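You operate a simulated robot arm through the tools that you are given. There is no shell and no other tool. Be economical: measure what you need, move in short steps, check, and stop when the job is done.

The job below is to be done with a simulated two-armed robot. You get a single attempt, and the scene is never put back.

## Task
Take the stapler and put it on the second shelf from the bottom. Take the brass weight and leave it on the letter ream. Set the globe ring to 40. Take the lid off the paste pot and lay it down on the desk top. Take the red pen and leave it on top of the black toner on the desk top. Take the green pen and put it on the top of the phone cabinet. Press the print button three times. Take the teal mug and leave it on the third rounded shelf by the wall from the bottom. Take the round black brush and leave it in the grey bowl. Any order will do. Set down upright: teal mug. The globe ring goes to its stop.

The check looks at the end state, three seconds after you hand in, the way a careful person would. Anything else that was tipped, shoved, dropped, spilled or broken makes it a failure. Lids that push on must go on centred and level and be pressed home; caps that screw on are set level and turned clockwise until they are tight.

## Robot
Two 7-joint arms with fingered hands on one trunk, on a base that drives. Base frame: it is fixed to the floor where the robot stands at the start and does not move with it; the origin is under the middle of the robot, x ahead of it, y to its left, z up. Units: m, rad, N and s.
The left shoulder is at the start at [0.06, 0.177, 0.75], the right one opposite. Places, roughly: brass weight (6x6x6 cm) [0.6, 0.3, 0.8]; globe ring [-1.4, -0.9, 1.1]; green pen (2x2x13 cm) [-9.8, -3.1, 0.8]; grey bowl (10x11x7 cm) [-5.4, 2.1, 0.8]; letter ream [0.75, -0.25, 0.75]; paste pot [-9.5, -3, 0.75]; print button [-9.6, -4.8, 1]; red pen (2x2x13 cm) [-9.7, -3.1, 0.8]; round black brush (3x3x15 cm) [-2.7, 1.8, 0.9]; second shelf [-1.6, -0.9, 0.5]; stapler (5x13x2 cm) [0.7, 0.1, 0.8]; teal mug (10x7x9 cm) [-7, -3.3, 0.5]; third rounded shelf by the wall (24x29 cm) [-2.7, -5.58, 0.86]; toner [-9.5, -3.75, 0.75]; top of the phone cabinet [-9.5, -2.6, 0.5]. Payload 4 kg a hand.
Tool frame (each hand has its own): the origin (TCP) lies between the finger pads and is the grasp point; the fingertips stand 0.037 m ahead of it; z points along the fingers, y is the line along which they close. Largest opening 0.124 m; the body of the gripper starts 0.043 m behind the TCP. The gripper is a hand of 3 fingers: y runs from the thumb to the fingers, the wrist lies at [-0.015, -0.108, -0.202] in the tool frame, and closing takes about 1.5 s.
Orientation is that of the tool frame in the base frame, as [roll, pitch, yaw] about the fixed x, y, z axes, in that order (R = Rz(yaw) Ry(pitch) Rx(roll)). With the fingers straight down and the wrist toward the robot, the tool's x, y and z point along [0, 1, 0], [1, 0, 0] and [0, 0, -1] of the base frame.

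## Interface
- The arms move only by the tool move_arm. It takes "left_motion", "right_motion" or both (then of equal length, played together; a hand with none holds still); each is a list of rows, each a list of 7 numbers: the gripper command, from -1 (fully open) to 1 (shut), values between in proportion, then the shift along the tool's x, y, z in m, then the turn, a rotation vector about the tool's x, y, z in rad. In form: [[gripper, tx, ty, tz, wx, wy, wz], ...]. A call has 1 to 12 rows; each row shifts and turns the commanded pose from where the row before left it, along the tool's axes as they then stand. Each row takes 0.2 s and may step no farther than 0.05 m and 0.15 rad from the row before; otherwise, or with a gripper value out of range, the whole call is refused. Where a pose cannot be reached the arm comes as near as it can. A force on the tool above 40 N (or 10 N above the force at the start of the call, whichever is more), or a blocked arm, ends the call early, and 0.2 s more pass. Each finger travels about 0.072 m/s and halts on what it meets, pressing with about 22 N; the grip force reading is that of the motor and also rises with nothing between the fingers. The clock runs only during rows and for 0.2 s after the last one: add rows that do not move to give the fingers time. The reply holds the time, the measured pose of the TCP, the force on the tool along the base axes, the opening and the grip force, in the units named above and with some noise, with the torque about the TCP (base axes, N m) and any sound that the robot's microphone picked up.
- Cameras (640 x 400 px; columns grow to the right, rows downward): "scene" is now at [0.0562, 0.0145, 1.4061]; the picture's right is [0.16, -0.99, 0.00], its down [-0.59, -0.10, -0.80] and it looks along [0.79, 0.13, -0.60] (base axes); focal length 248 px, centre (320, 200). "left" rides on the left gripper at [-0.064, -0.076, -0.136] in its tool frame; the picture's right is [-0.84, -0.26, 0.48], its down [0.48, -0.76, 0.43] and it looks along [0.26, 0.60, 0.76] (tool axes); focal length 256 px, centre (320, 200). "right" rides on the right gripper at [0.064, -0.076, -0.137] in its tool frame; the picture's right is [-0.84, 0.26, -0.48], its down [-0.48, -0.76, 0.43] and it looks along [-0.25, 0.60, 0.76] (tool axes); focal length 256 px, centre (320, 200). There is no depth. A picture from a camera that has moved, and an enlarged one, comes with that camera's place and axes in the base frame and with its lens.
- snapshot(camera): a new picture of that camera. The clock stands still meanwhile.
- lift_body(by): slides the trunk up (or, below 0, down) by that many m; the arms and the scene camera ride with it, the base frame stays. It gives what a move gives, with no picture.
- steer(legs): drives the robot by 1 to 6 legs, each [ahead, left, turn to the left] in m, m and rad, along the robot's own axes; the way and the turn of a leg run together, so that a leg with both is an arc; at most 1.5 m and 3.142 rad a leg. The arms and the cameras ride along, it lands a little off, and it stops where it bumps. It gives what a move gives.
- grasp_type(shape, hand): the hand has 3 fingers and takes this shape, open, in about a second: jaw (thumb against the fingers, like two jaws); tri (thumb and two fingers); tip (a fingertip pinch); poke (one finger out to press); point (the index stretched); flat (the hand flat); cup (the hand cupped); fist (a fist). The gripper value then closes the fingers along that shape, each until it touches; the sizes above hold for jaw. It gives what a move gives, with no picture.
- head_to(pan, tilt): turns the head with the scene camera to pan (to the left, within 1.501 rad either way) and tilt (down, from -0.506 to 1.204), counted from straight ahead of the robot. It gives what a move gives.
- zoom(camera, box): a new picture of the part [left, top, right, bottom] of that camera's present view, enlarged. The clock stands still meanwhile.
- close_job(): hands the job in; it is judged then, once.

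Go step by step. Nothing tells you exact positions but the pictures and the camera data: compare them with the known pose of the tool, close in by small moves and look again before you grip or let go. The budget is 217 turns and 212 pictures, counting those below and the enlarged ones. Unless the task says otherwise, let go and move clear before handing in.

The tools are called after "Emit:" by a JSON object that holds its "name" and its "arguments". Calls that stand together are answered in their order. move_arm: Moves the arms, as the interface text tells. Its arguments: {"type":"object","properties":{"left_motion":{"type":"array"},"right_motion":{"type":"array"}},"required":[]} The other tools are called the same way: lift_body (by) slides the trunk up or down; grasp_type (shape, hand) gives the hand a shape; steer (legs) drives the base; head_to (pan, tilt) turns the head that bears the scene camera; snapshot (camera) takes a picture; zoom (camera, box) takes an enlarged picture of a part of a camera's view; close_job () hands the job in.

At the start:

```text
time: 0.0
left_ee_pos: [0.6313, 0.3006, 1.0956]
left_tcp_rot: [3.141, -0.001, 1.571]
left_force: [0.0, -0.7, -0.2]
left_moment: [0.0, 0.0, -0.02]
left_gripper_width: 0.1236
left_grip_force: 0.0
left_shape: jaw
right_ee_pos: [0.6214, -0.2233, 0.9973]
right_tcp_rot: [-3.141, 0.0, 1.57]
right_force: [0.0, -0.1, -0.6]
right_moment: [-0.03, 0.0, 0.01]
right_gripper_width: 0.1237
right_grip_force: 0.0
right_shape: jaw
trunk travel left (down, up): [-0.275, 0.315]
robot x, y, heading: [0.0002, -0.002, 0.003]
head pan, tilt: [0.161, 0.646]
```

scene: 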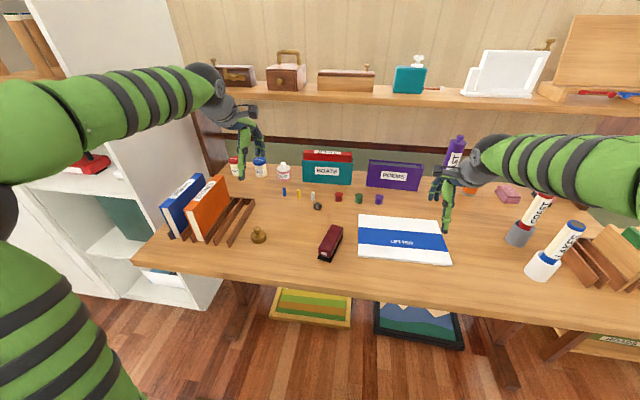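
right: 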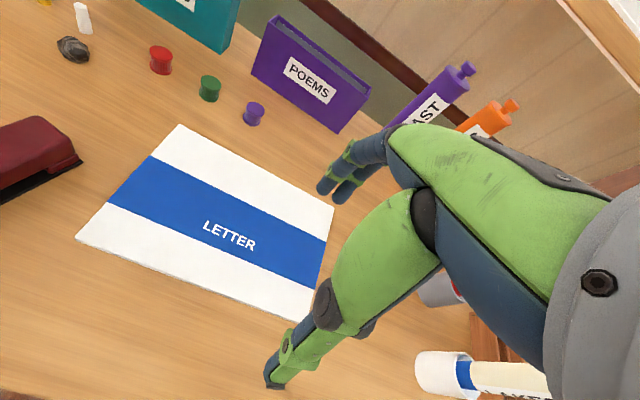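
left: 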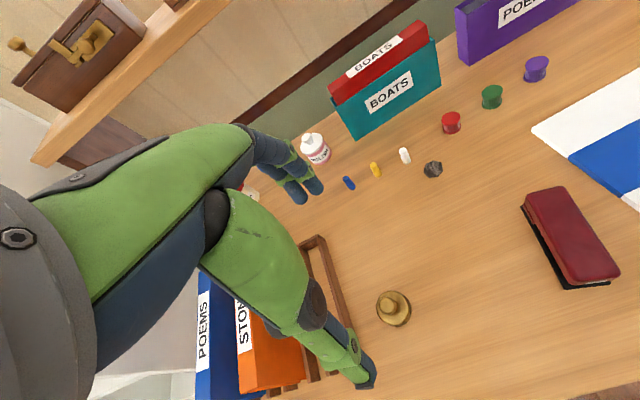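

The brass weight stands at about [0.64, 0.33, 0.78] and the desk top is near z = 0.75. I'll take a closer look at the weight, stapler and ream before moving.

Emit:
{"name": "zoom", "arguments": {"camera": "scene", "box": [220, 180, 460, 330]}}

Emit:
{"name": "zoom", "arguments": {"camera": "left", "box": [340, 160, 640, 347]}}

```text
2.67 times, centred on (340, 255) of scene
camera zoom: at [0.0562, 0.0145, 1.4061], right [0.16, -0.99, 0.0], down [-0.59, -0.1, -0.8], along [0.79, 0.13, -0.6], focal length 662 px, centre (267, 53)
```

zoom: 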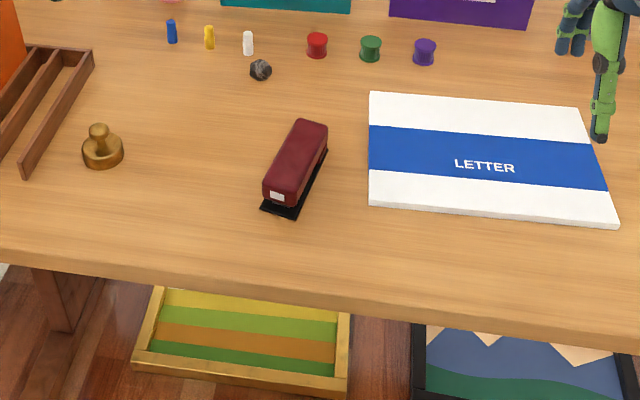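

```text
2.13 times, centred on (490, 254) of left
camera zoom: at [0.5564, 0.2368, 1.2313], right [-0.26, -0.84, -0.48], down [-0.76, 0.48, -0.43], along [0.6, 0.26, -0.76], focal length 546 px, centre (-43, 86)
```

zoom: 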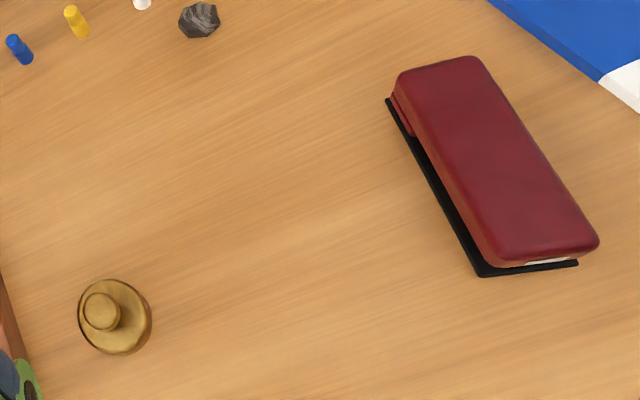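

The weight is a disc with a knob. I'll bring the left hand above it and check the alignment.

Emit:
{"name": "move_arm", "arguments": {"left_motion": [[-1, 0.011, 0.003, 0.04, 0, 0, 0], [-1, 0.01, 0.004, 0.04, 0, 0, 0], [-1, 0.01, 0.003, 0.04, 0, 0, 0], [-1, 0, 0, 0.04, 0, 0, 0], [-1, 0, 0, 0.035, 0, 0, 0], [-1, 0, 0, 0, 0, 0, 0]]}}

Emit:
{"name": "snapshot", "arguments": {"camera": "left"}}

Emit:
{"name": "snapshot", "arguments": {"camera": "scene"}}

```text
time: 1.4
left_ee_pos: [0.6433, 0.3327, 0.9009]
left_tcp_rot: [3.14, 0.001, 1.572]
left_force: [0.1, -0.1, -0.2]
left_moment: [0.01, -0.03, -0.01]
left_gripper_width: 0.1238
left_grip_force: 0.0
left_shape: jaw
right_ee_pos: [0.6221, -0.2229, 0.9983]
right_tcp_rot: [-3.141, 0.001, 1.571]
right_force: [-0.9, -0.7, 0.4]
right_moment: [0.01, -0.02, -0.03]
right_gripper_width: 0.1239
right_grip_force: 0.1
right_shape: jaw
trunk travel left (down, up): [-0.275, 0.315]
robot x, y, heading: [0.0042, 0.0008, 0.001]
head pan, tilt: [0.161, 0.646]
```

```text
206 pictures are left
camera left: at [0.5672, 0.2689, 1.0365], right [-0.26, -0.84, -0.48], down [-0.76, 0.48, -0.43], along [0.6, 0.26, -0.76], focal length 256 px, centre (320, 200)
```

left: 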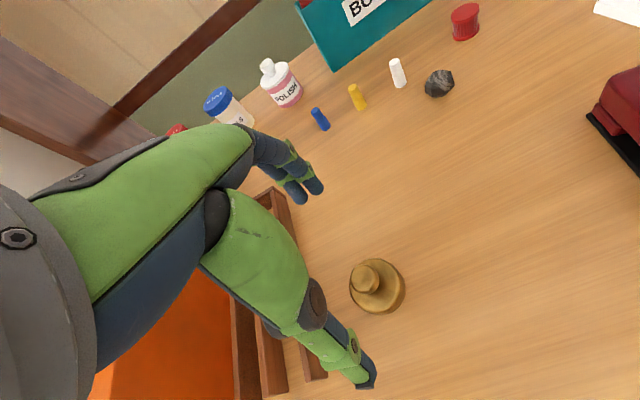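

```text
205 pictures are left
camera scene: at [0.0563, 0.0146, 1.4061], right [0.16, -0.99, 0.0], down [-0.59, -0.1, -0.8], along [0.79, 0.13, -0.6], focal length 248 px, centre (320, 200)
```

scene: 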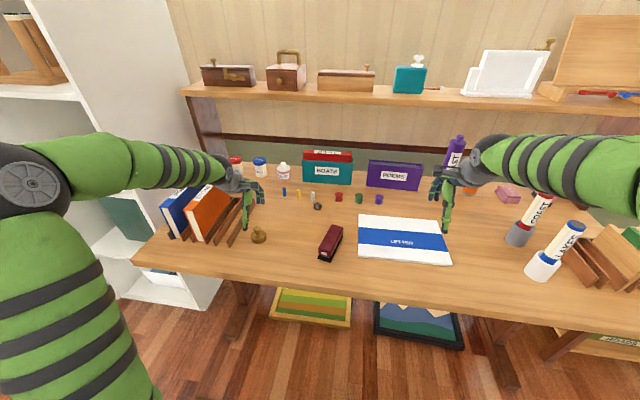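

The weight lines up under the hand at about [0.640, 0.333]. I'm going down to z of about 0.797 and will grip.

Emit:
{"name": "move_arm", "arguments": {"left_motion": [[-1, 0, -0.003, 0.035, 0, 0, 0], [-1, 0, 0, 0.035, 0, 0, 0], [-1, 0, 0, 0.02, 0, 0, 0], [-1, 0, 0, 0.014, 0, 0, 0], [-1, 0, 0, 0, 0, 0, 0]]}}

Emit:
{"name": "snapshot", "arguments": {"camera": "left"}}

```text
time: 2.6
left_ee_pos: [0.64, 0.3317, 0.7969]
left_tcp_rot: [3.141, 0.0, 1.57]
left_force: [-0.5, 0.2, 8.2]
left_moment: [0.1, -0.45, 0.07]
left_gripper_width: 0.1228
left_grip_force: 0.1
left_shape: jaw
right_ee_pos: [0.6218, -0.2234, 0.9985]
right_tcp_rot: [3.141, 0.0, 1.573]
right_force: [0.0, -0.7, 0.1]
right_moment: [-0.01, -0.01, 0.01]
right_gripper_width: 0.1238
right_grip_force: 0.0
right_shape: jaw
trunk travel left (down, up): [-0.275, 0.315]
robot x, y, heading: [-0.0007, -0.0001, 0.0]
head pan, tilt: [0.161, 0.646]
```

```text
204 pictures are left
camera left: at [0.5639, 0.2683, 0.9326], right [-0.26, -0.84, -0.48], down [-0.76, 0.48, -0.44], along [0.6, 0.26, -0.76], focal length 256 px, centre (320, 200)
```

left: 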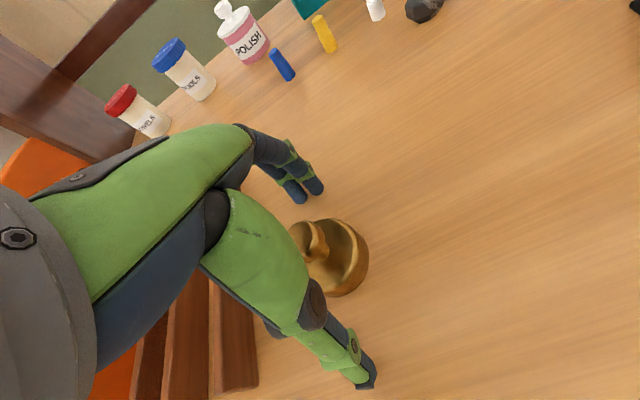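

The fingertips are just touching the desk, so I'll raise 5 mm and close.

Emit:
{"name": "move_arm", "arguments": {"left_motion": [[-1, 0, 0, -0.005, 0, 0, 0], [0, 0, 0, 0, 0, 0, 0], [0.5, 0, 0, 0, 0, 0, 0], [1, 0, 0, 0, 0, 0, 0], [1, 0, 0, 0, 0, 0, 0], [1, 0, 0, 0, 0, 0, 0], [1, 0, 0, 0, 0, 0, 0], [1, 0, 0, 0, 0, 0, 0]]}}

Emit:
{"name": "snapshot", "arguments": {"camera": "left"}}

```text
time: 4.4
left_ee_pos: [0.6408, 0.3313, 0.8011]
left_tcp_rot: [-3.141, -0.001, 1.571]
left_force: [-1.3, -0.1, 4.0]
left_moment: [-0.02, 0.03, 0.01]
left_gripper_width: 0.0525
left_grip_force: 22.3
left_shape: jaw
right_ee_pos: [0.6208, -0.2234, 0.997]
right_tcp_rot: [-3.14, 0.0, 1.571]
right_force: [0.1, -0.5, 0.0]
right_moment: [0.0, -0.02, 0.0]
right_gripper_width: 0.1237
right_grip_force: 0.0
right_shape: jaw
trunk travel left (down, up): [-0.275, 0.315]
robot x, y, heading: [-0.003, -0.0002, 0.005]
head pan, tilt: [0.161, 0.646]
```

```text
203 pictures are left
camera left: at [0.5633, 0.2683, 0.9374], right [-0.26, -0.84, -0.48], down [-0.76, 0.48, -0.43], along [0.6, 0.26, -0.76], focal length 256 px, centre (320, 200)
```

left: 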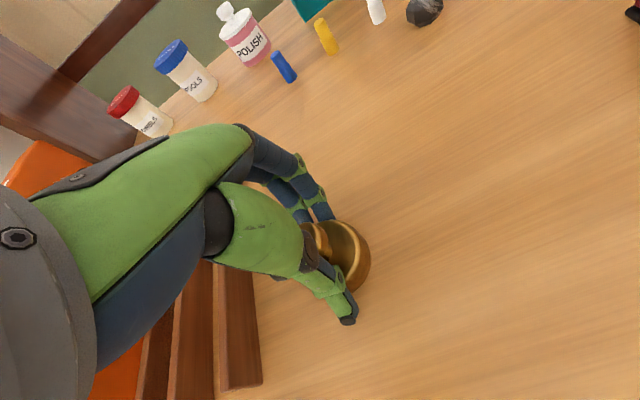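

The weight is held (52 mm wide). I'm lifting it and carrying it over toward the ream, and moving the right hand out of the way.

Emit:
{"name": "move_arm", "arguments": {"left_motion": [[1, 0, 0, -0.03, 0, 0, 0], [1, 0, 0, -0.045, 0, 0, 0], [1, 0, 0, -0.045, 0, 0, 0], [1, -0.045, 0.01, 0, 0, 0, 0], [1, -0.048, 0.01, 0, 0, 0, 0], [1, -0.048, 0.01, 0, 0, 0, 0], [1, -0.048, 0.01, 0, 0, 0, 0], [1, -0.048, 0.01, 0, 0, 0, 0], [1, -0.048, 0.01, 0, 0, 0, 0], [1, -0.048, 0, 0, 0, 0, 0], [1, -0.048, 0, 0, 0, 0, 0], [1, -0.048, 0, 0, 0, 0, 0]], "right_motion": [[-1, -0.03, 0, -0.02, 0, 0, 0], [-1, -0.03, 0, -0.02, 0, 0, 0], [-1, -0.03, 0, -0.02, 0, 0, 0], [-1, -0.03, 0, -0.02, 0, 0, 0], [-1, -0.03, 0, 0, 0, 0, 0], [-1, -0.03, 0, 0, 0, 0, 0], [-1, -0.02, 0, 0, 0, 0, 0], [-1, 0, 0, 0, 0, 0, 0], [-1, 0, 0, 0, 0, 0, 0], [-1, 0, 0, 0, 0, 0, 0], [-1, 0, 0, 0, 0, 0, 0], [-1, 0, 0, 0, 0, 0, 0]]}}

Emit:
{"name": "snapshot", "arguments": {"camera": "left"}}

Emit:
{"name": "snapshot", "arguments": {"camera": "scene"}}

```text
time: 7.0
left_ee_pos: [0.6973, -0.0967, 0.9225]
left_tcp_rot: [-3.141, -0.001, 1.571]
left_force: [0.6, 0.1, -4.4]
left_moment: [-0.03, -0.03, 0.01]
left_gripper_width: 0.0515
left_grip_force: 22.0
left_shape: jaw
right_ee_pos: [0.621, -0.4235, 1.0764]
right_tcp_rot: [3.141, 0.0, 1.571]
right_force: [-0.6, -0.5, -0.5]
right_moment: [-0.03, -0.01, 0.04]
right_gripper_width: 0.1237
right_grip_force: 0.1
right_shape: jaw
trunk travel left (down, up): [-0.275, 0.315]
robot x, y, heading: [0.0014, -0.0023, 0.001]
head pan, tilt: [0.161, 0.646]
```

```text
202 pictures are left
camera left: at [0.6229, -0.1607, 1.058], right [-0.26, -0.84, -0.48], down [-0.76, 0.48, -0.43], along [0.6, 0.26, -0.76], focal length 256 px, centre (320, 200)
```

left: 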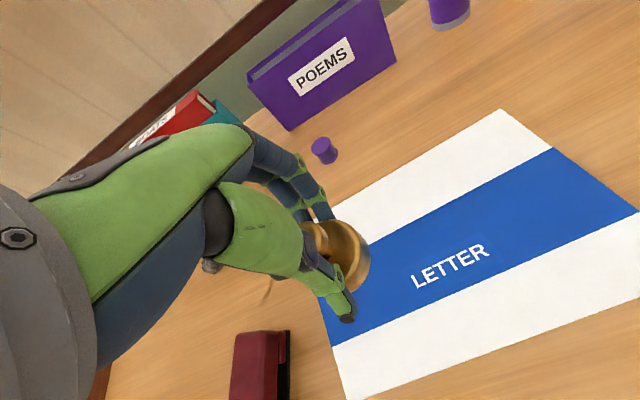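

```text
201 pictures are left
camera scene: at [0.0566, 0.014, 1.406], right [0.16, -0.99, 0.0], down [-0.59, -0.1, -0.8], along [0.79, 0.13, -0.6], focal length 248 px, centre (320, 200)
```

scene: 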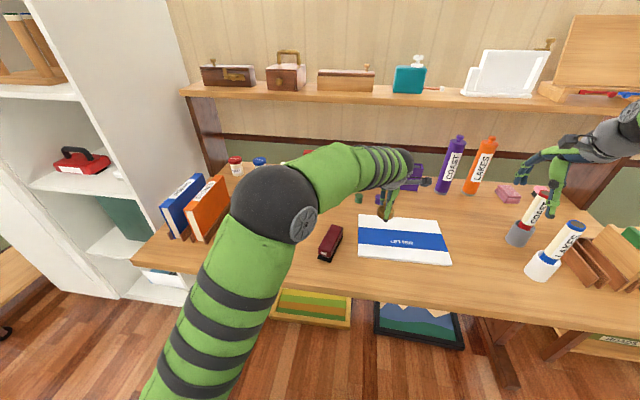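

I'll shift a bit further onto the ream and go down carefully until contact.

Emit:
{"name": "move_arm", "arguments": {"left_motion": [[1, -0.03, 0, 0.03, 0, 0, 0], [1, -0.02, 0, 0.025, 0, 0, 0], [1, 0, 0, 0.02, 0, 0, 0], [1, 0, 0, 0.01, 0, 0, 0], [1, 0, 0, 0, 0, 0, 0]]}}

Emit:
{"name": "zoom", "arguments": {"camera": "left", "box": [200, 160, 520, 360]}}

```text
time: 8.2
left_ee_pos: [0.6971, -0.1467, 0.8369]
left_tcp_rot: [-3.141, 0.0, 1.572]
left_force: [-0.6, 0.4, -4.5]
left_moment: [0.0, 0.05, 0.03]
left_gripper_width: 0.0516
left_grip_force: 21.8
left_shape: jaw
right_ee_pos: [0.6203, -0.4225, 1.0759]
right_tcp_rot: [3.141, 0.0, 1.57]
right_force: [0.5, 0.8, -0.2]
right_moment: [0.02, 0.01, 0.0]
right_gripper_width: 0.1235
right_grip_force: 0.1
right_shape: jaw
trunk travel left (down, up): [-0.275, 0.315]
robot x, y, heading: [-0.0012, 0.002, 0.003]
head pan, tilt: [0.161, 0.646]
```

```text
2.00 times, centred on (360, 260) of left
camera zoom: at [0.6223, -0.2105, 0.9727], right [-0.26, -0.84, -0.48], down [-0.76, 0.48, -0.43], along [0.6, 0.26, -0.76], focal length 512 px, centre (240, 80)
```

zoom: 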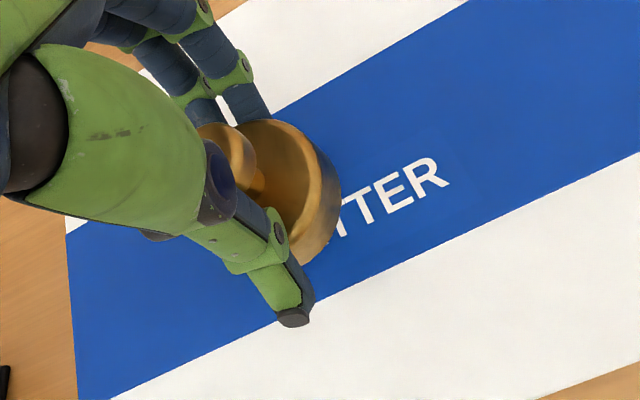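

Emit:
{"name": "move_arm", "arguments": {"left_motion": [[1, 0, 0, 0.005, 0, 0, 0], [1, 0, 0, 0.005, 0, 0, 0], [1, 0, 0, 0.003, 0, 0, 0], [1, 0, 0, 0, 0, 0, 0]]}}

```text
time: 9.2
left_ee_pos: [0.6993, -0.1466, 0.8241]
left_tcp_rot: [3.141, 0.0, 1.571]
left_force: [0.7, -0.2, -3.7]
left_moment: [0.01, 0.03, 0.02]
left_gripper_width: 0.0517
left_grip_force: 21.5
left_shape: jaw
right_ee_pos: [0.6217, -0.4229, 1.076]
right_tcp_rot: [-3.141, -0.001, 1.57]
right_force: [-1.2, 0.8, 0.0]
right_moment: [-0.02, -0.02, 0.01]
right_gripper_width: 0.1236
right_grip_force: 0.1
right_shape: jaw
trunk travel left (down, up): [-0.275, 0.315]
robot x, y, heading: [-0.0016, 0.0027, 0.001]
head pan, tilt: [0.161, 0.646]
```

Nothing touches yet, so I keep lowering.

Emit:
{"name": "move_arm", "arguments": {"left_motion": [[1, 0, 0, 0.003, 0, 0, 0], [1, 0, 0, 0.003, 0, 0, 0], [1, 0, 0, 0, 0, 0, 0]]}}

```text
time: 10.0
left_ee_pos: [0.6988, -0.1478, 0.8173]
left_tcp_rot: [3.141, 0.001, 1.57]
left_force: [0.1, 0.2, -3.7]
left_moment: [0.04, 0.04, -0.02]
left_gripper_width: 0.0518
left_grip_force: 21.9
left_shape: jaw
right_ee_pos: [0.6203, -0.4234, 1.0766]
right_tcp_rot: [3.14, 0.0, 1.572]
right_force: [-0.6, 0.1, 0.2]
right_moment: [-0.01, 0.02, 0.0]
right_gripper_width: 0.1235
right_grip_force: 0.0
right_shape: jaw
trunk travel left (down, up): [-0.275, 0.315]
robot x, y, heading: [-0.0037, -0.0028, -0.0]
head pan, tilt: [0.161, 0.646]
```

Emit:
{"name": "move_arm", "arguments": {"left_motion": [[1, 0, 0, 0.003, 0, 0, 0], [1, 0, 0, 0.002, 0, 0, 0], [1, 0, 0, 0, 0, 0, 0]]}}

```text
time: 10.8
left_ee_pos: [0.6988, -0.1498, 0.8136]
left_tcp_rot: [3.14, -0.001, 1.57]
left_force: [-1.0, 1.2, 5.6]
left_moment: [0.04, -0.14, 0.05]
left_gripper_width: 0.0518
left_grip_force: 21.8
left_shape: jaw
right_ee_pos: [0.6204, -0.4223, 1.0761]
right_tcp_rot: [3.141, 0.001, 1.571]
right_force: [-0.8, -1.0, -0.1]
right_moment: [-0.01, 0.02, 0.0]
right_gripper_width: 0.1238
right_grip_force: 0.0
right_shape: jaw
trunk travel left (down, up): [-0.275, 0.315]
robot x, y, heading: [-0.0013, 0.0006, -0.0]
head pan, tilt: [0.161, 0.646]
```

Contact. I'll release, rise and move the left hand back.

Emit:
{"name": "move_arm", "arguments": {"left_motion": [[0.5, 0, 0, 0, 0, 0, 0], [0, 0, 0, 0, 0, 0, 0], [-0.5, 0, 0, 0, 0, 0, 0], [-0.5, 0, 0, 0, 0, 0, 0], [-0.5, 0, 0, -0.03, 0, 0, 0], [-0.5, 0, 0, -0.04, 0, 0, 0], [-0.5, 0, 0, -0.045, 0, 0, 0], [-1, 0, 0, -0.045, 0, 0, 0], [-1, 0.045, 0, -0.04, 0, 0, 0], [-1, 0.048, 0, -0.03, 0, 0, 0], [-1, 0.048, 0, 0, 0, 0, 0], [-1, 0.048, 0, 0, 0, 0, 0]]}}

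Emit:
{"name": "snapshot", "arguments": {"camera": "left"}}

Emit:
{"name": "snapshot", "arguments": {"camera": "scene"}}

```text
refused: row 9 steps farther than a row can; nothing moved
```

```text
199 pictures are left
camera left: at [0.6227, -0.2119, 0.9499], right [-0.26, -0.84, -0.48], down [-0.76, 0.48, -0.44], along [0.6, 0.25, -0.76], focal length 256 px, centre (320, 200)
```

left: 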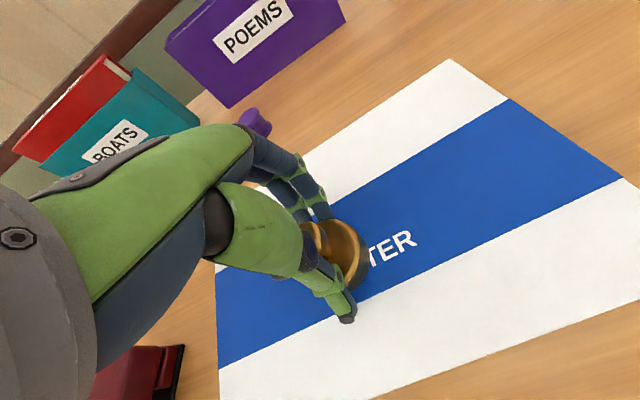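

```text
198 pictures are left
camera scene: at [0.0557, 0.0146, 1.4062], right [0.16, -0.99, 0.0], down [-0.59, -0.1, -0.8], along [0.79, 0.13, -0.6], focal length 248 px, centre (320, 200)
```

scene: 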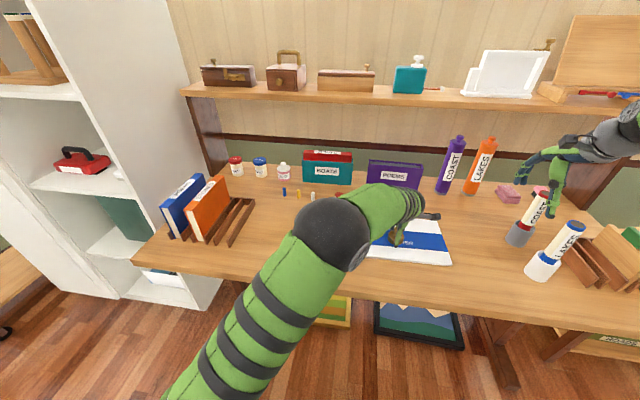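

The call was refused because one row stepped too far. I'm resending it with smaller steps.

Emit:
{"name": "move_arm", "arguments": {"left_motion": [[0.5, 0, 0, 0, 0, 0, 0], [0, 0, 0, 0, 0, 0, 0], [-0.5, 0, 0, 0, 0, 0, 0], [-0.5, 0, 0, 0, 0, 0, 0], [-0.5, 0, 0, -0.03, 0, 0, 0], [-0.5, 0, 0, -0.04, 0, 0, 0], [-0.5, 0, 0, -0.045, 0, 0, 0], [-1, 0, 0, -0.045, 0, 0, 0], [-1, 0.045, 0, 0, 0, 0, 0], [-1, 0.048, 0, 0, 0, 0, 0], [-1, 0.048, 0, 0, 0, 0, 0], [-1, 0.048, 0, 0, 0, 0, 0]]}}

Emit:
{"name": "snapshot", "arguments": {"camera": "left"}}

Emit:
{"name": "snapshot", "arguments": {"camera": "scene"}}

```text
time: 13.4
left_ee_pos: [0.698, 0.0396, 0.9748]
left_tcp_rot: [-3.141, 0.001, 1.569]
left_force: [0.3, -0.1, -0.7]
left_moment: [0.01, 0.03, 0.0]
left_gripper_width: 0.1239
left_grip_force: 0.1
left_shape: jaw
right_ee_pos: [0.6207, -0.4237, 1.0767]
right_tcp_rot: [3.141, 0.0, 1.571]
right_force: [0.5, 0.1, 0.5]
right_moment: [0.01, 0.02, -0.02]
right_gripper_width: 0.1235
right_grip_force: 0.0
right_shape: jaw
trunk travel left (down, up): [-0.275, 0.315]
robot x, y, heading: [-0.0012, 0.0024, -0.005]
head pan, tilt: [0.161, 0.646]
```

```text
197 pictures are left
camera left: at [0.622, -0.0231, 1.1102], right [-0.26, -0.84, -0.48], down [-0.76, 0.48, -0.43], along [0.6, 0.25, -0.76], focal length 256 px, centre (320, 200)
```

left: 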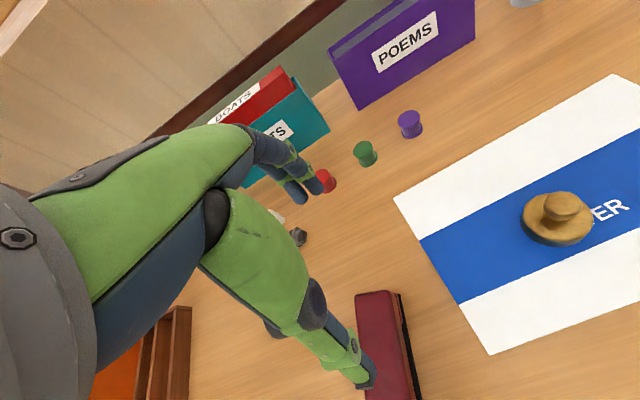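

```text
196 pictures are left
camera scene: at [0.0561, 0.0148, 1.4061], right [0.16, -0.99, 0.0], down [-0.59, -0.1, -0.8], along [0.79, 0.13, -0.6], focal length 248 px, centre (320, 200)
```

scene: 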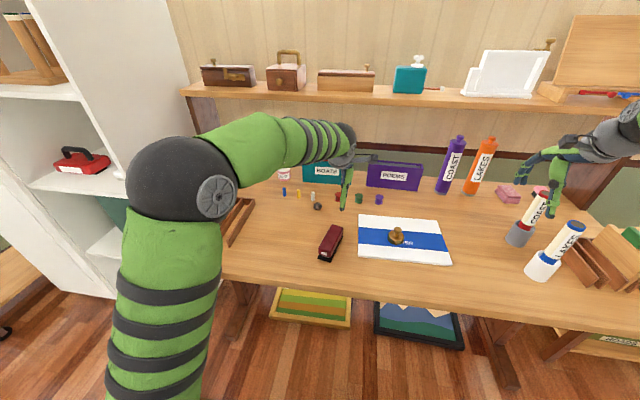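

The brass weight stands well on the ream. Before choosing a grip for the stapler I want to see its destination shelf, so I'll back up, turn a little right and look that way.

Emit:
{"name": "steer", "arguments": {"legs": [[-0.35, 0, 0], [0, 0, -0.9]]}}

Emit:
{"name": "head_to", "arguments": {"pan": -1.4, "tilt": 0.35}}

Emit:
{"name": "snapshot", "arguments": {"camera": "scene"}}

```text
time: 18.0
left_ee_pos: [0.1049, -0.5264, 0.9736]
left_tcp_rot: [3.141, 0.001, 0.662]
left_force: [0.2, -1.0, 0.6]
left_moment: [0.01, 0.01, 0.03]
left_gripper_width: 0.1237
left_grip_force: 0.1
left_shape: jaw
right_ee_pos: [-0.3066, -0.7493, 1.0757]
right_tcp_rot: [-3.141, 0.0, 0.663]
right_force: [0.0, -0.2, -0.1]
right_moment: [0.01, -0.03, 0.0]
right_gripper_width: 0.1238
right_grip_force: 0.0
right_shape: jaw
trunk travel left (down, up): [-0.275, 0.315]
robot x, y, heading: [-0.3557, 0.001, -0.905]
head pan, tilt: [0.161, 0.646]
```

```text
time: 19.7
left_ee_pos: [0.106, -0.5257, 0.9731]
left_tcp_rot: [3.142, 0.0, 0.662]
left_force: [0.1, 0.0, -0.5]
left_moment: [-0.03, 0.01, 0.01]
left_gripper_width: 0.1238
left_grip_force: 0.1
left_shape: jaw
right_ee_pos: [-0.3071, -0.7486, 1.0753]
right_tcp_rot: [3.141, 0.0, 0.663]
right_force: [-0.3, 0.5, -0.2]
right_moment: [-0.03, 0.0, -0.01]
right_gripper_width: 0.1238
right_grip_force: 0.0
right_shape: jaw
trunk travel left (down, up): [-0.275, 0.315]
robot x, y, heading: [-0.3543, -0.0006, -0.907]
head pan, tilt: [-1.4, 0.351]
```

```text
195 pictures are left
camera scene: at [-0.4352, -0.0445, 1.4328], right [-0.74, 0.67, 0.0], down [0.23, 0.25, -0.94], along [-0.63, -0.69, -0.34], focal length 248 px, centre (320, 200)
```

scene: 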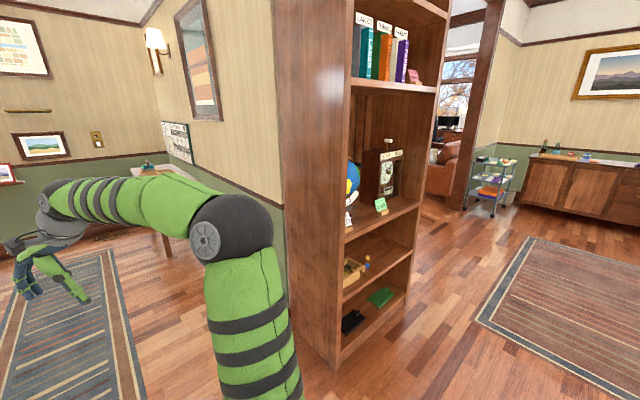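

The bookcase faces +y, with its front along x from about -1.2 to -2.0 at y of about -0.75. I'm zooming in on the second shelf and the globe.

Emit:
{"name": "zoom", "arguments": {"camera": "scene", "box": [330, 120, 450, 350]}}

```text
1.74 times, centred on (390, 235) of scene
camera zoom: at [-0.4352, -0.0445, 1.4328], right [-0.74, 0.67, 0.0], down [0.23, 0.25, -0.94], along [-0.63, -0.69, -0.34], focal length 432 px, centre (198, 139)
```

zoom: 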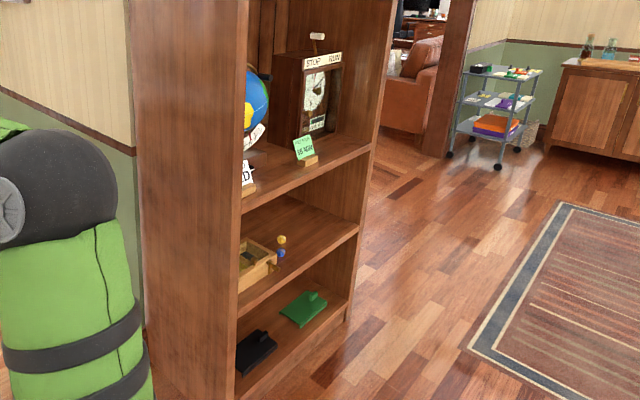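

There is free room on the right part of the second shelf (x of about -1.75), with about 0.33 m of clearance. I'll go back to the desk and take the stapler with a tilted right-hand grip.

Emit:
{"name": "steer", "arguments": {"legs": [[0, 0, 0.905], [0.3, 0, 0]]}}

Emit:
{"name": "head_to", "arguments": {"pan": 0.0, "tilt": 0.7}}

Emit:
{"name": "move_arm", "arguments": {"right_motion": [[-1, 0.02, 0, -0.02, 0, 0, -0.137], [-1, 0, 0, 0, 0, 0, -0.137], [-1, 0, 0, 0, 0, 0, -0.137], [-1, 0, 0, 0, 0, 0, -0.137], [-1, 0, 0, 0, 0, 0, -0.137], [-1, 0, 0, 0, 0, 0, -0.137], [-1, 0, 0, 0, 0, 0, -0.137], [-1, 0, 0, 0, 0, 0, -0.137], [-1, 0, 0, 0, 0, 0, -0.137], [-1, 0, 0, 0, 0, 0, -0.137], [-1, 0, 0, 0, 0, 0, 0]], "left_motion": [[-1, 0.03, 0, -0.03, 0, 0, 0], [-1, 0.03, 0, -0.03, 0, 0, 0], [-1, 0.03, 0, -0.03, 0, 0, 0], [-1, 0.03, 0, 0, 0, 0, 0], [-1, 0.03, 0, 0, 0, 0, 0], [-1, 0.03, 0, 0, 0, 0, 0], [-1, 0.03, 0, 0, 0, 0, 0], [-1, 0.03, 0, 0, 0, 0, 0], [-1, 0.03, 0, 0, 0, 0, 0], [-1, 0, 0, 0, 0, 0, 0], [-1, 0, 0, 0, 0, 0, 0]]}}

Emit:
{"name": "snapshot", "arguments": {"camera": "scene"}}

```text
time: 24.1
left_ee_pos: [0.6508, 0.0271, 0.973]
left_tcp_rot: [3.141, -0.002, 1.555]
left_force: [-0.1, -0.5, 0.5]
left_moment: [-0.02, 0.0, 0.0]
left_gripper_width: 0.1237
left_grip_force: 0.0
left_shape: jaw
right_ee_pos: [0.5667, -0.4357, 1.0766]
right_tcp_rot: [-3.141, 0.001, 1.558]
right_force: [0.6, -0.7, 0.5]
right_moment: [-0.01, -0.04, 0.01]
right_gripper_width: 0.1236
right_grip_force: 0.0
right_shape: jaw
trunk travel left (down, up): [-0.275, 0.315]
robot x, y, heading: [-0.0463, -0.0049, -0.018]
head pan, tilt: [-1.4, 0.351]
```

```text
time: 25.6
left_ee_pos: [0.6509, 0.0257, 0.9739]
left_tcp_rot: [3.141, -0.001, 1.557]
left_force: [-0.3, -1.0, 0.4]
left_moment: [0.04, 0.0, -0.03]
left_gripper_width: 0.1238
left_grip_force: 0.1
left_shape: jaw
right_ee_pos: [0.567, -0.4359, 1.0763]
right_tcp_rot: [-3.141, 0.001, 1.557]
right_force: [0.3, 0.5, 0.0]
right_moment: [0.0, 0.0, 0.03]
right_gripper_width: 0.1238
right_grip_force: 0.1
right_shape: jaw
trunk travel left (down, up): [-0.275, 0.315]
robot x, y, heading: [-0.0476, -0.0023, -0.013]
head pan, tilt: [0.0, 0.7]
```

```text
time: 28.0
left_ee_pos: [0.6535, 0.2959, 1.0634]
left_tcp_rot: [3.141, 0.002, 1.557]
left_force: [0.9, 0.0, 0.0]
left_moment: [0.01, -0.01, -0.03]
left_gripper_width: 0.1237
left_grip_force: 0.0
left_shape: jaw
right_ee_pos: [0.5672, -0.4152, 1.0962]
right_tcp_rot: [3.141, -0.001, 2.927]
right_force: [0.8, 0.0, -0.7]
right_moment: [-0.01, 0.0, 0.0]
right_gripper_width: 0.1236
right_grip_force: 0.0
right_shape: jaw
trunk travel left (down, up): [-0.275, 0.315]
robot x, y, heading: [-0.0511, -0.0046, -0.016]
head pan, tilt: [0.0, 0.7]
```

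```text
193 pictures are left
camera scene: at [0.0069, -0.0041, 1.4014], right [-0.01, -1.0, 0.0], down [-0.64, 0.01, -0.76], along [0.76, -0.01, -0.64], focal length 248 px, centre (320, 200)
```

scene: 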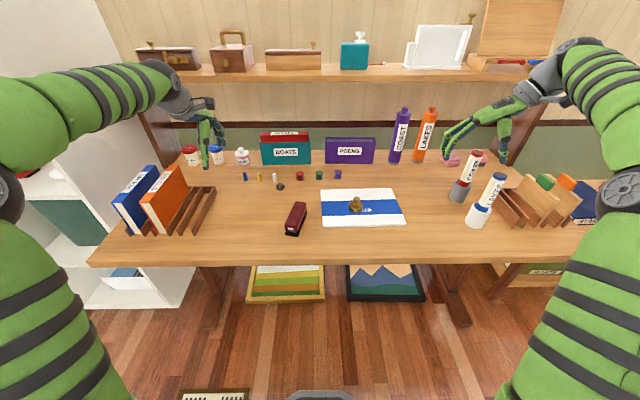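

The hand is turned for the stapler. I'll bring it across above the stapler, keeping high.

Emit:
{"name": "move_arm", "arguments": {"right_motion": [[-1, 0.0097, 0.0445, 0.0133, 0, 0, 0], [-1, 0.0097, 0.0445, 0.0133, 0, 0, 0], [-1, 0.0097, 0.0445, 0.0133, 0, 0, 0], [-1, 0.0097, 0.0445, 0.0133, 0, 0, 0], [-1, 0.0097, 0.0445, 0.0133, 0, 0, 0], [-1, 0.0097, 0.0445, 0.0133, 0, 0, 0], [-1, 0.0097, 0.0445, 0.0133, 0, 0, 0], [-1, 0.0097, 0.0445, 0.0133, 0, 0, 0], [-1, 0.0097, 0.0445, 0.0133, 0, 0, 0], [-1, 0.0097, 0.0445, 0.0133, 0, 0, 0], [-1, 0.0097, 0.0445, 0.0, 0, 0, 0], [-1, 0, 0, 0, 0, 0, 0]], "left_motion": [[-1, 0.03, 0, 0, 0, 0, 0], [-1, 0.03, 0, 0, 0, 0, 0], [-1, 0.03, 0, 0, 0, 0, 0], [-1, 0.03, 0, 0, 0, 0, 0], [-1, 0, 0, 0, 0, 0, 0], [-1, 0, 0, 0, 0, 0, 0], [-1, 0, 0, 0, 0, 0, 0], [-1, 0, 0, 0, 0, 0, 0], [-1, 0, 0, 0, 0, 0, 0], [-1, 0, 0, 0, 0, 0, 0], [-1, 0, 0, 0, 0, 0, 0], [-1, 0, 0, 0, 0, 0, 0]]}}

Emit:
{"name": "move_arm", "arguments": {"right_motion": [[-1, 0, 0, 0, 0, -0.15, 0], [-1, 0, 0, 0, 0, -0.15, 0], [-1, 0, 0, 0, 0, -0.15, 0], [-1, 0, 0, 0, 0, -0.15, 0], [-1, 0, 0, 0, 0, 0, 0]]}}

Emit:
{"name": "snapshot", "arguments": {"camera": "right"}}

Emit:
{"name": "snapshot", "arguments": {"camera": "scene"}}

```text
time: 30.6
left_ee_pos: [0.6558, 0.4159, 1.0633]
left_tcp_rot: [3.142, 0.001, 1.557]
left_force: [0.0, 0.1, 0.8]
left_moment: [0.0, 0.02, -0.01]
left_gripper_width: 0.1236
left_grip_force: 0.0
left_shape: jaw
right_ee_pos: [0.5652, 0.0869, 0.9646]
right_tcp_rot: [3.139, -0.001, 2.928]
right_force: [-0.6, 0.0, 0.7]
right_moment: [-0.03, -0.02, 0.01]
right_gripper_width: 0.1237
right_grip_force: 0.0
right_shape: jaw
trunk travel left (down, up): [-0.275, 0.315]
robot x, y, heading: [-0.0479, -0.0049, -0.013]
head pan, tilt: [0.0, 0.7]
```

```text
time: 31.8
left_ee_pos: [0.6572, 0.4175, 1.0631]
left_tcp_rot: [3.141, -0.001, 1.556]
left_force: [0.8, -0.1, -0.3]
left_moment: [0.02, 0.02, -0.02]
left_gripper_width: 0.1236
left_grip_force: 0.0
left_shape: jaw
right_ee_pos: [0.5655, 0.0844, 0.9638]
right_tcp_rot: [3.14, 0.601, 2.924]
right_force: [-0.1, 0.5, 0.6]
right_moment: [-0.03, 0.02, 0.03]
right_gripper_width: 0.1239
right_grip_force: 0.1
right_shape: jaw
trunk travel left (down, up): [-0.275, 0.315]
robot x, y, heading: [-0.0501, -0.0039, -0.013]
head pan, tilt: [0.0, 0.7]
```

```text
192 pictures are left
camera right: at [0.4244, 0.0376, 1.0411], right [0.46, 0.16, 0.87], down [0.47, -0.88, -0.09], along [0.75, 0.45, -0.48], focal length 256 px, centre (320, 200)
```

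right: 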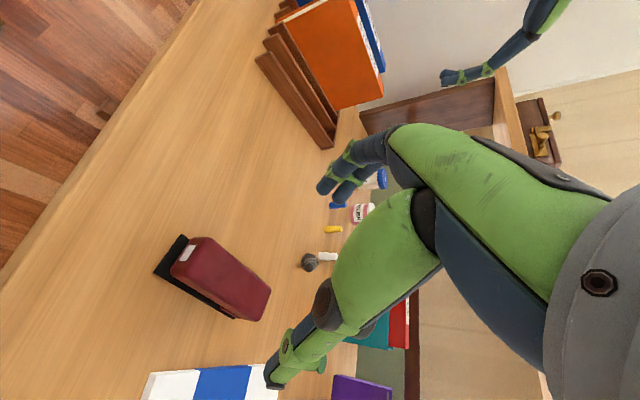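

```text
191 pictures are left
camera scene: at [0.0068, -0.0039, 1.4014], right [-0.01, -1.0, 0.0], down [-0.64, 0.01, -0.76], along [0.76, -0.01, -0.64], focal length 248 px, centre (320, 200)
```

scene: 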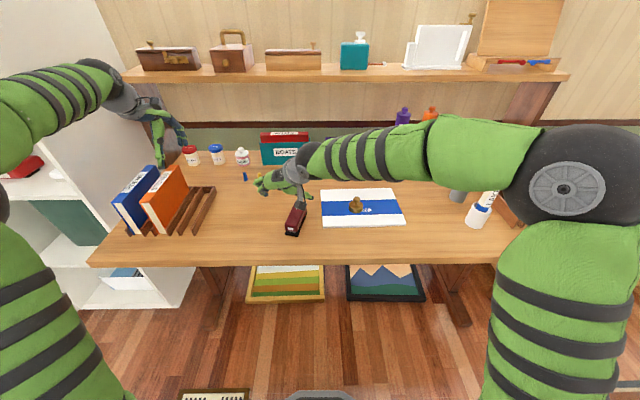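

The stapler's centre is near [0.638, 0.071], with its axis about -0.23 rad. I'll approach to just above the grip height and look.

Emit:
{"name": "move_arm", "arguments": {"right_motion": [[-1, 0.005, 0.0006, 0.0372, 0, 0, 0], [-1, 0.005, 0.0006, 0.0372, 0, 0, 0], [-1, 0.005, 0.0006, 0.0372, 0, 0, 0], [-1, 0.005, 0.0006, 0.0372, 0, 0, 0], [-1, 0, 0, 0, 0, 0, 0]]}}

Emit:
{"name": "snapshot", "arguments": {"camera": "right"}}

Emit:
{"name": "zoom", "arguments": {"camera": "scene", "box": [220, 150, 380, 250]}}

```text
time: 33.0
left_ee_pos: [0.6555, 0.4177, 1.0639]
left_tcp_rot: [-3.141, -0.001, 1.558]
left_force: [0.6, -0.1, -0.8]
left_moment: [0.05, 0.03, -0.04]
left_gripper_width: 0.1238
left_grip_force: 0.1
left_shape: jaw
right_ee_pos: [0.6333, 0.0749, 0.8273]
right_tcp_rot: [-3.141, 0.597, 2.926]
right_force: [-0.7, -0.5, 0.1]
right_moment: [-0.02, -0.01, -0.02]
right_gripper_width: 0.1235
right_grip_force: 0.0
right_shape: jaw
trunk travel left (down, up): [-0.275, 0.315]
robot x, y, heading: [-0.0484, -0.0007, -0.015]
head pan, tilt: [0.0, 0.7]
```

```text
190 pictures are left
camera right: at [0.4925, 0.0263, 0.905], right [0.46, 0.16, 0.87], down [0.47, -0.88, -0.09], along [0.75, 0.45, -0.48], focal length 256 px, centre (320, 200)
```

right: 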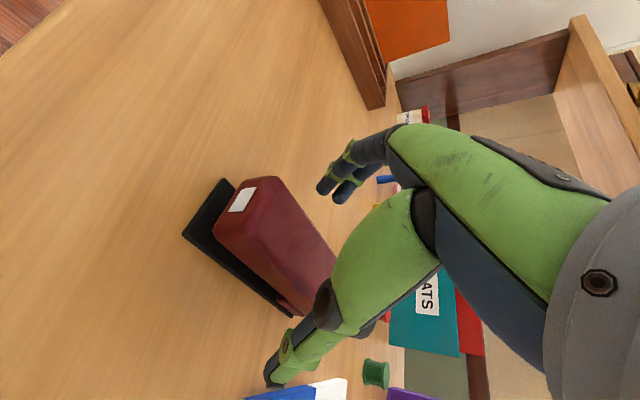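

```text
4.00 times, centred on (300, 200) of scene
camera zoom: at [0.007, -0.0039, 1.4014], right [-0.01, -1.0, 0.0], down [-0.64, 0.01, -0.76], along [0.76, -0.01, -0.64], focal length 993 px, centre (400, 200)
```

zoom: 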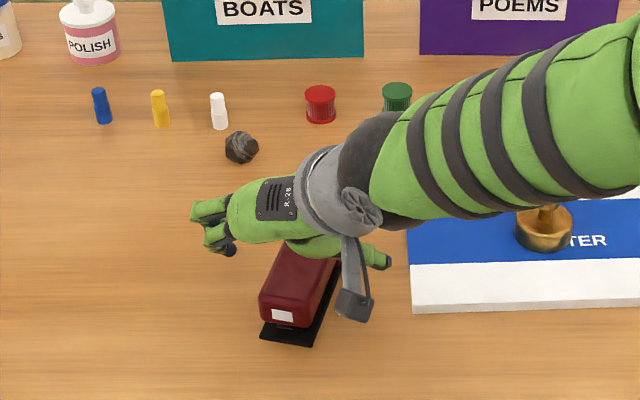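

The hand straddles the stapler. I'm lowering straight by 2 cm and closing.

Emit:
{"name": "move_arm", "arguments": {"right_motion": [[-1, 0.0056, -0.002, 0.0083, 0, 0, 0], [-1, 0.0056, 0, 0.0083, 0, 0, 0], [-1, 0, 0, 0, 0, 0, 0], [0, 0, 0, 0, 0, 0, 0], [0.5, 0, 0, 0, 0, 0, 0], [1, 0, 0, 0, 0, 0, 0], [1, 0, 0, 0, 0, 0, 0], [1, 0, 0, 0, 0, 0, 0], [1, 0, 0, 0, 0, 0, 0], [1, 0, 0, 0, 0, 0, 0], [1, 0, 0, 0, 0, 0, 0]]}}

Emit:
{"name": "snapshot", "arguments": {"camera": "right"}}

```text
time: 35.4
left_ee_pos: [0.6559, 0.4172, 1.0639]
left_tcp_rot: [3.141, 0.0, 1.556]
left_force: [0.4, -0.2, -0.6]
left_moment: [0.02, 0.0, -0.01]
left_gripper_width: 0.1236
left_grip_force: 0.0
left_shape: jaw
right_ee_pos: [0.6329, 0.0715, 0.8081]
right_tcp_rot: [-3.141, 0.599, 2.927]
right_force: [-1.4, 0.1, 5.6]
right_moment: [0.27, 0.07, 0.33]
right_gripper_width: 0.0676
right_grip_force: 21.6
right_shape: jaw
trunk travel left (down, up): [-0.275, 0.315]
robot x, y, heading: [-0.0479, -0.0019, -0.013]
head pan, tilt: [0.0, 0.7]
```

```text
188 pictures are left
camera right: at [0.4918, 0.0247, 0.8859], right [0.46, 0.16, 0.87], down [0.47, -0.88, -0.09], along [0.75, 0.45, -0.48], focal length 256 px, centre (320, 200)
```

right: 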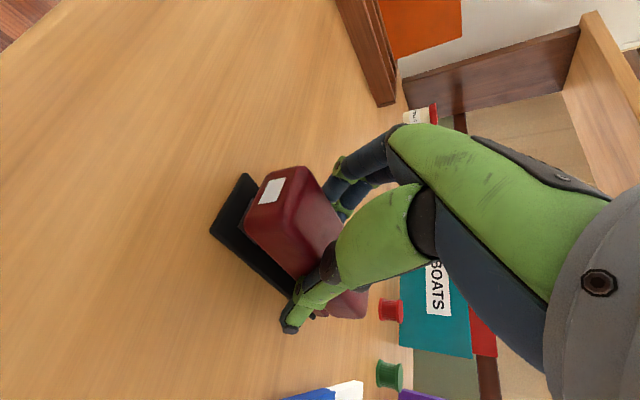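

It grips at 68 mm, wider than expected. I'll lift a little to test the hold.

Emit:
{"name": "move_arm", "arguments": {"right_motion": [[1, 0, 0, 0, 0, 0, 0], [1, -0.0056, 0, -0.0083, 0, 0, 0], [1, -0.0056, 0, -0.0083, 0, 0, 0], [1, -0.0056, 0, -0.0083, 0, 0, 0], [1, 0, 0, 0, 0, 0, 0]]}}

Emit:
{"name": "snapshot", "arguments": {"camera": "right"}}

Emit:
{"name": "zoom", "arguments": {"camera": "scene", "box": [220, 150, 380, 250]}}

```text
time: 36.6
left_ee_pos: [0.6572, 0.4171, 1.0627]
left_tcp_rot: [-3.14, 0.001, 1.556]
left_force: [0.7, -0.2, 0.1]
left_moment: [0.02, 0.02, 0.04]
left_gripper_width: 0.1238
left_grip_force: 0.2
left_shape: jaw
right_ee_pos: [0.6329, 0.0719, 0.8376]
right_tcp_rot: [3.141, 0.599, 2.928]
right_force: [-0.6, -0.5, -6.3]
right_moment: [0.01, 0.12, 0.0]
right_gripper_width: 0.0674
right_grip_force: 21.4
right_shape: jaw
trunk travel left (down, up): [-0.275, 0.315]
robot x, y, heading: [-0.0468, -0.0038, -0.006]
head pan, tilt: [0.0, 0.7]
```

```text
187 pictures are left
camera right: at [0.4914, 0.0243, 0.9154], right [0.47, 0.16, 0.87], down [0.47, -0.88, -0.09], along [0.75, 0.45, -0.48], focal length 256 px, centre (320, 200)
```

right: 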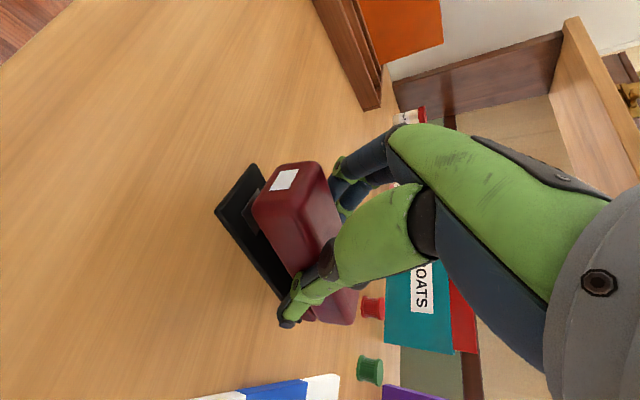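

```text
4.00 times, centred on (300, 200) of scene
camera zoom: at [0.0073, -0.0039, 1.4014], right [-0.01, -1.0, 0.0], down [-0.64, 0.01, -0.76], along [0.76, -0.01, -0.64], focal length 993 px, centre (400, 200)
```

zoom: 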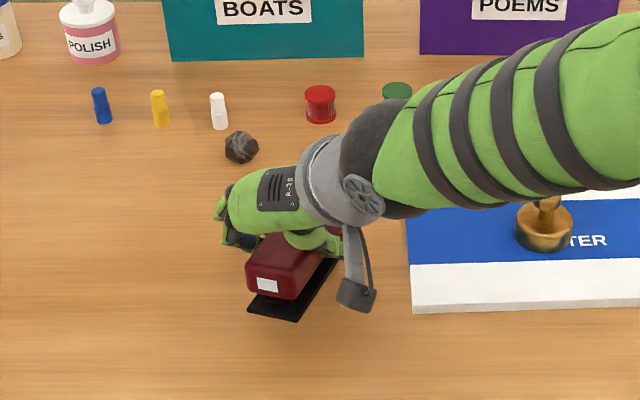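

It is held, with about 0.6 kg hanging. I'll raise it clear and check how it sits in the hand.

Emit:
{"name": "move_arm", "arguments": {"right_motion": [[1, -0.0226, 0, -0.033, 0, 0, 0], [1, -0.0226, 0, -0.033, 0, 0, 0], [1, -0.0226, 0, -0.033, 0, 0, 0], [1, -0.0226, 0, -0.033, 0, 0, 0], [1, 0, 0, 0, 0, 0, 0]]}}

Emit:
{"name": "snapshot", "arguments": {"camera": "right"}}

Emit:
{"name": "zoom", "arguments": {"camera": "scene", "box": [220, 120, 380, 220]}}

Emit:
{"name": "zoom", "arguments": {"camera": "left", "box": [320, 100, 640, 300]}}

```text
time: 37.8
left_ee_pos: [0.6569, 0.4166, 1.0644]
left_tcp_rot: [3.141, 0.002, 1.558]
left_force: [-0.5, -0.2, 0.2]
left_moment: [-0.02, 0.02, 0.01]
left_gripper_width: 0.1239
left_grip_force: 0.2
left_shape: jaw
right_ee_pos: [0.6319, 0.0726, 0.9972]
right_tcp_rot: [3.141, 0.598, 2.925]
right_force: [-0.6, 0.0, -6.3]
right_moment: [0.02, 0.12, 0.03]
right_gripper_width: 0.0671
right_grip_force: 21.7
right_shape: jaw
trunk travel left (down, up): [-0.275, 0.315]
robot x, y, heading: [-0.0486, -0.0031, -0.015]
head pan, tilt: [0.0, 0.7]
```

```text
185 pictures are left
camera right: at [0.4913, 0.0244, 1.0756], right [0.47, 0.16, 0.87], down [0.47, -0.88, -0.09], along [0.75, 0.45, -0.48], focal length 256 px, centre (320, 200)
```

right: 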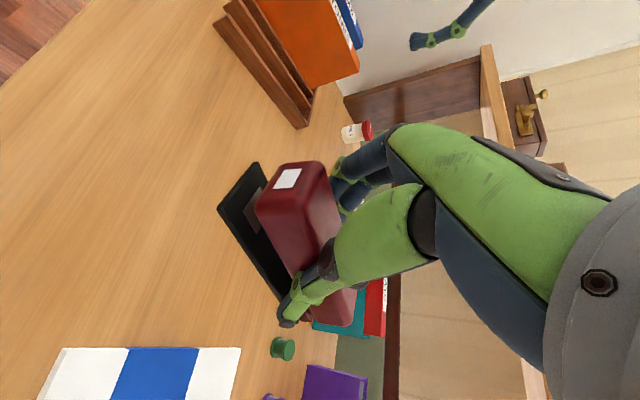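

```text
4.00 times, centred on (300, 170) of scene
camera zoom: at [0.0073, -0.0039, 1.4014], right [-0.01, -1.0, 0.0], down [-0.64, 0.01, -0.76], along [0.76, -0.01, -0.64], focal length 993 px, centre (400, 320)
```

zoom: 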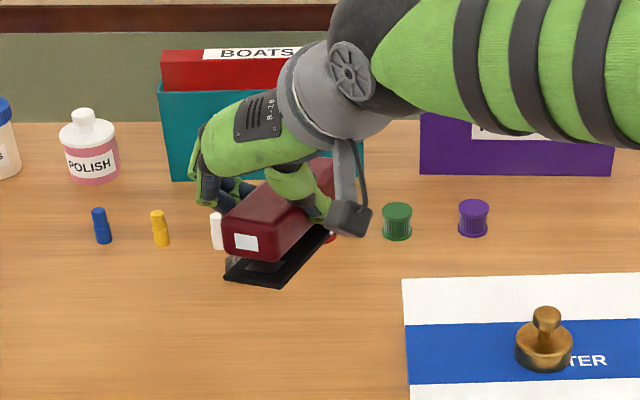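

```text
2.00 times, centred on (480, 200) of left
camera zoom: at [0.58, 0.3544, 1.1996], right [-0.27, -0.83, -0.48], down [-0.75, 0.49, -0.43], along [0.6, 0.25, -0.76], focal length 512 px, centre (0, 200)
```

zoom: 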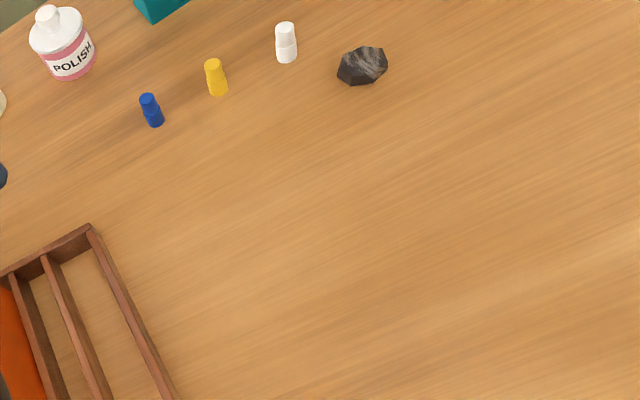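

The stapler is secure. I'm driving to face the bookcase: back, turn right, then sidestep.

Emit:
{"name": "steer", "arguments": {"legs": [[-0.55, 0, 0], [0, 0.2, 0], [0, 0, -1.557], [0, -0.95, 0]]}}

Emit:
{"name": "lift_body", "arguments": {"by": -0.2}}

Emit:
{"name": "head_to", "arguments": {"pan": 0.0, "tilt": 0.4}}

Emit:
{"name": "snapshot", "arguments": {"camera": "scene"}}

```text
time: 50.4
left_ee_pos: [-1.0897, -0.4996, 1.0637]
left_tcp_rot: [-3.141, -0.001, 0.019]
left_force: [-0.2, -0.4, 0.2]
left_moment: [0.02, -0.02, 0.02]
left_gripper_width: 0.1237
left_grip_force: 0.1
left_shape: jaw
right_ee_pos: [-1.4358, -0.4867, 0.9968]
right_tcp_rot: [3.142, 0.599, 1.39]
right_force: [-0.2, 0.1, -5.5]
right_moment: [0.09, -0.07, 0.01]
right_gripper_width: 0.0671
right_grip_force: 22.1
right_shape: jaw
trunk travel left (down, up): [-0.275, 0.315]
robot x, y, heading: [-1.5312, 0.1948, -1.553]
head pan, tilt: [0.0, 0.7]
```

```text
time: 52.6
left_ee_pos: [-1.0894, -0.4988, 0.8626]
left_tcp_rot: [3.14, 0.001, 0.019]
left_force: [1.0, -0.5, 0.2]
left_moment: [0.01, 0.0, 0.04]
left_gripper_width: 0.1239
left_grip_force: 0.1
left_shape: jaw
right_ee_pos: [-1.4366, -0.4871, 0.7973]
right_tcp_rot: [-3.141, 0.599, 1.388]
right_force: [-0.4, -0.3, -5.8]
right_moment: [0.12, -0.03, -0.01]
right_gripper_width: 0.067
right_grip_force: 22.5
right_shape: jaw
trunk travel left (down, up): [-0.075, 0.515]
robot x, y, heading: [-1.5369, 0.1903, -1.549]
head pan, tilt: [0.0, 0.7]
```

```text
time: 53.4
left_ee_pos: [-1.0903, -0.4986, 0.8638]
left_tcp_rot: [3.141, 0.001, 0.018]
left_force: [-0.3, 0.6, 0.4]
left_moment: [-0.02, -0.01, 0.03]
left_gripper_width: 0.1236
left_grip_force: 0.0
left_shape: jaw
right_ee_pos: [-1.4356, -0.489, 0.7977]
right_tcp_rot: [3.14, 0.599, 1.388]
right_force: [0.0, -0.3, -6.1]
right_moment: [0.1, -0.05, -0.01]
right_gripper_width: 0.067
right_grip_force: 21.7
right_shape: jaw
trunk travel left (down, up): [-0.075, 0.515]
robot x, y, heading: [-1.5338, 0.1903, -1.551]
head pan, tilt: [0.0, 0.4]
```

```text
182 pictures are left
camera scene: at [-1.533, 0.1285, 1.2282], right [-1.0, -0.02, 0.0], down [-0.01, 0.39, -0.92], along [0.02, -0.92, -0.39], focal length 248 px, centre (320, 200)
```

scene: 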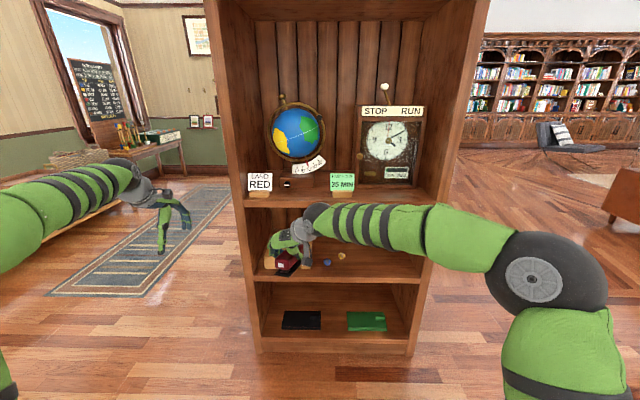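

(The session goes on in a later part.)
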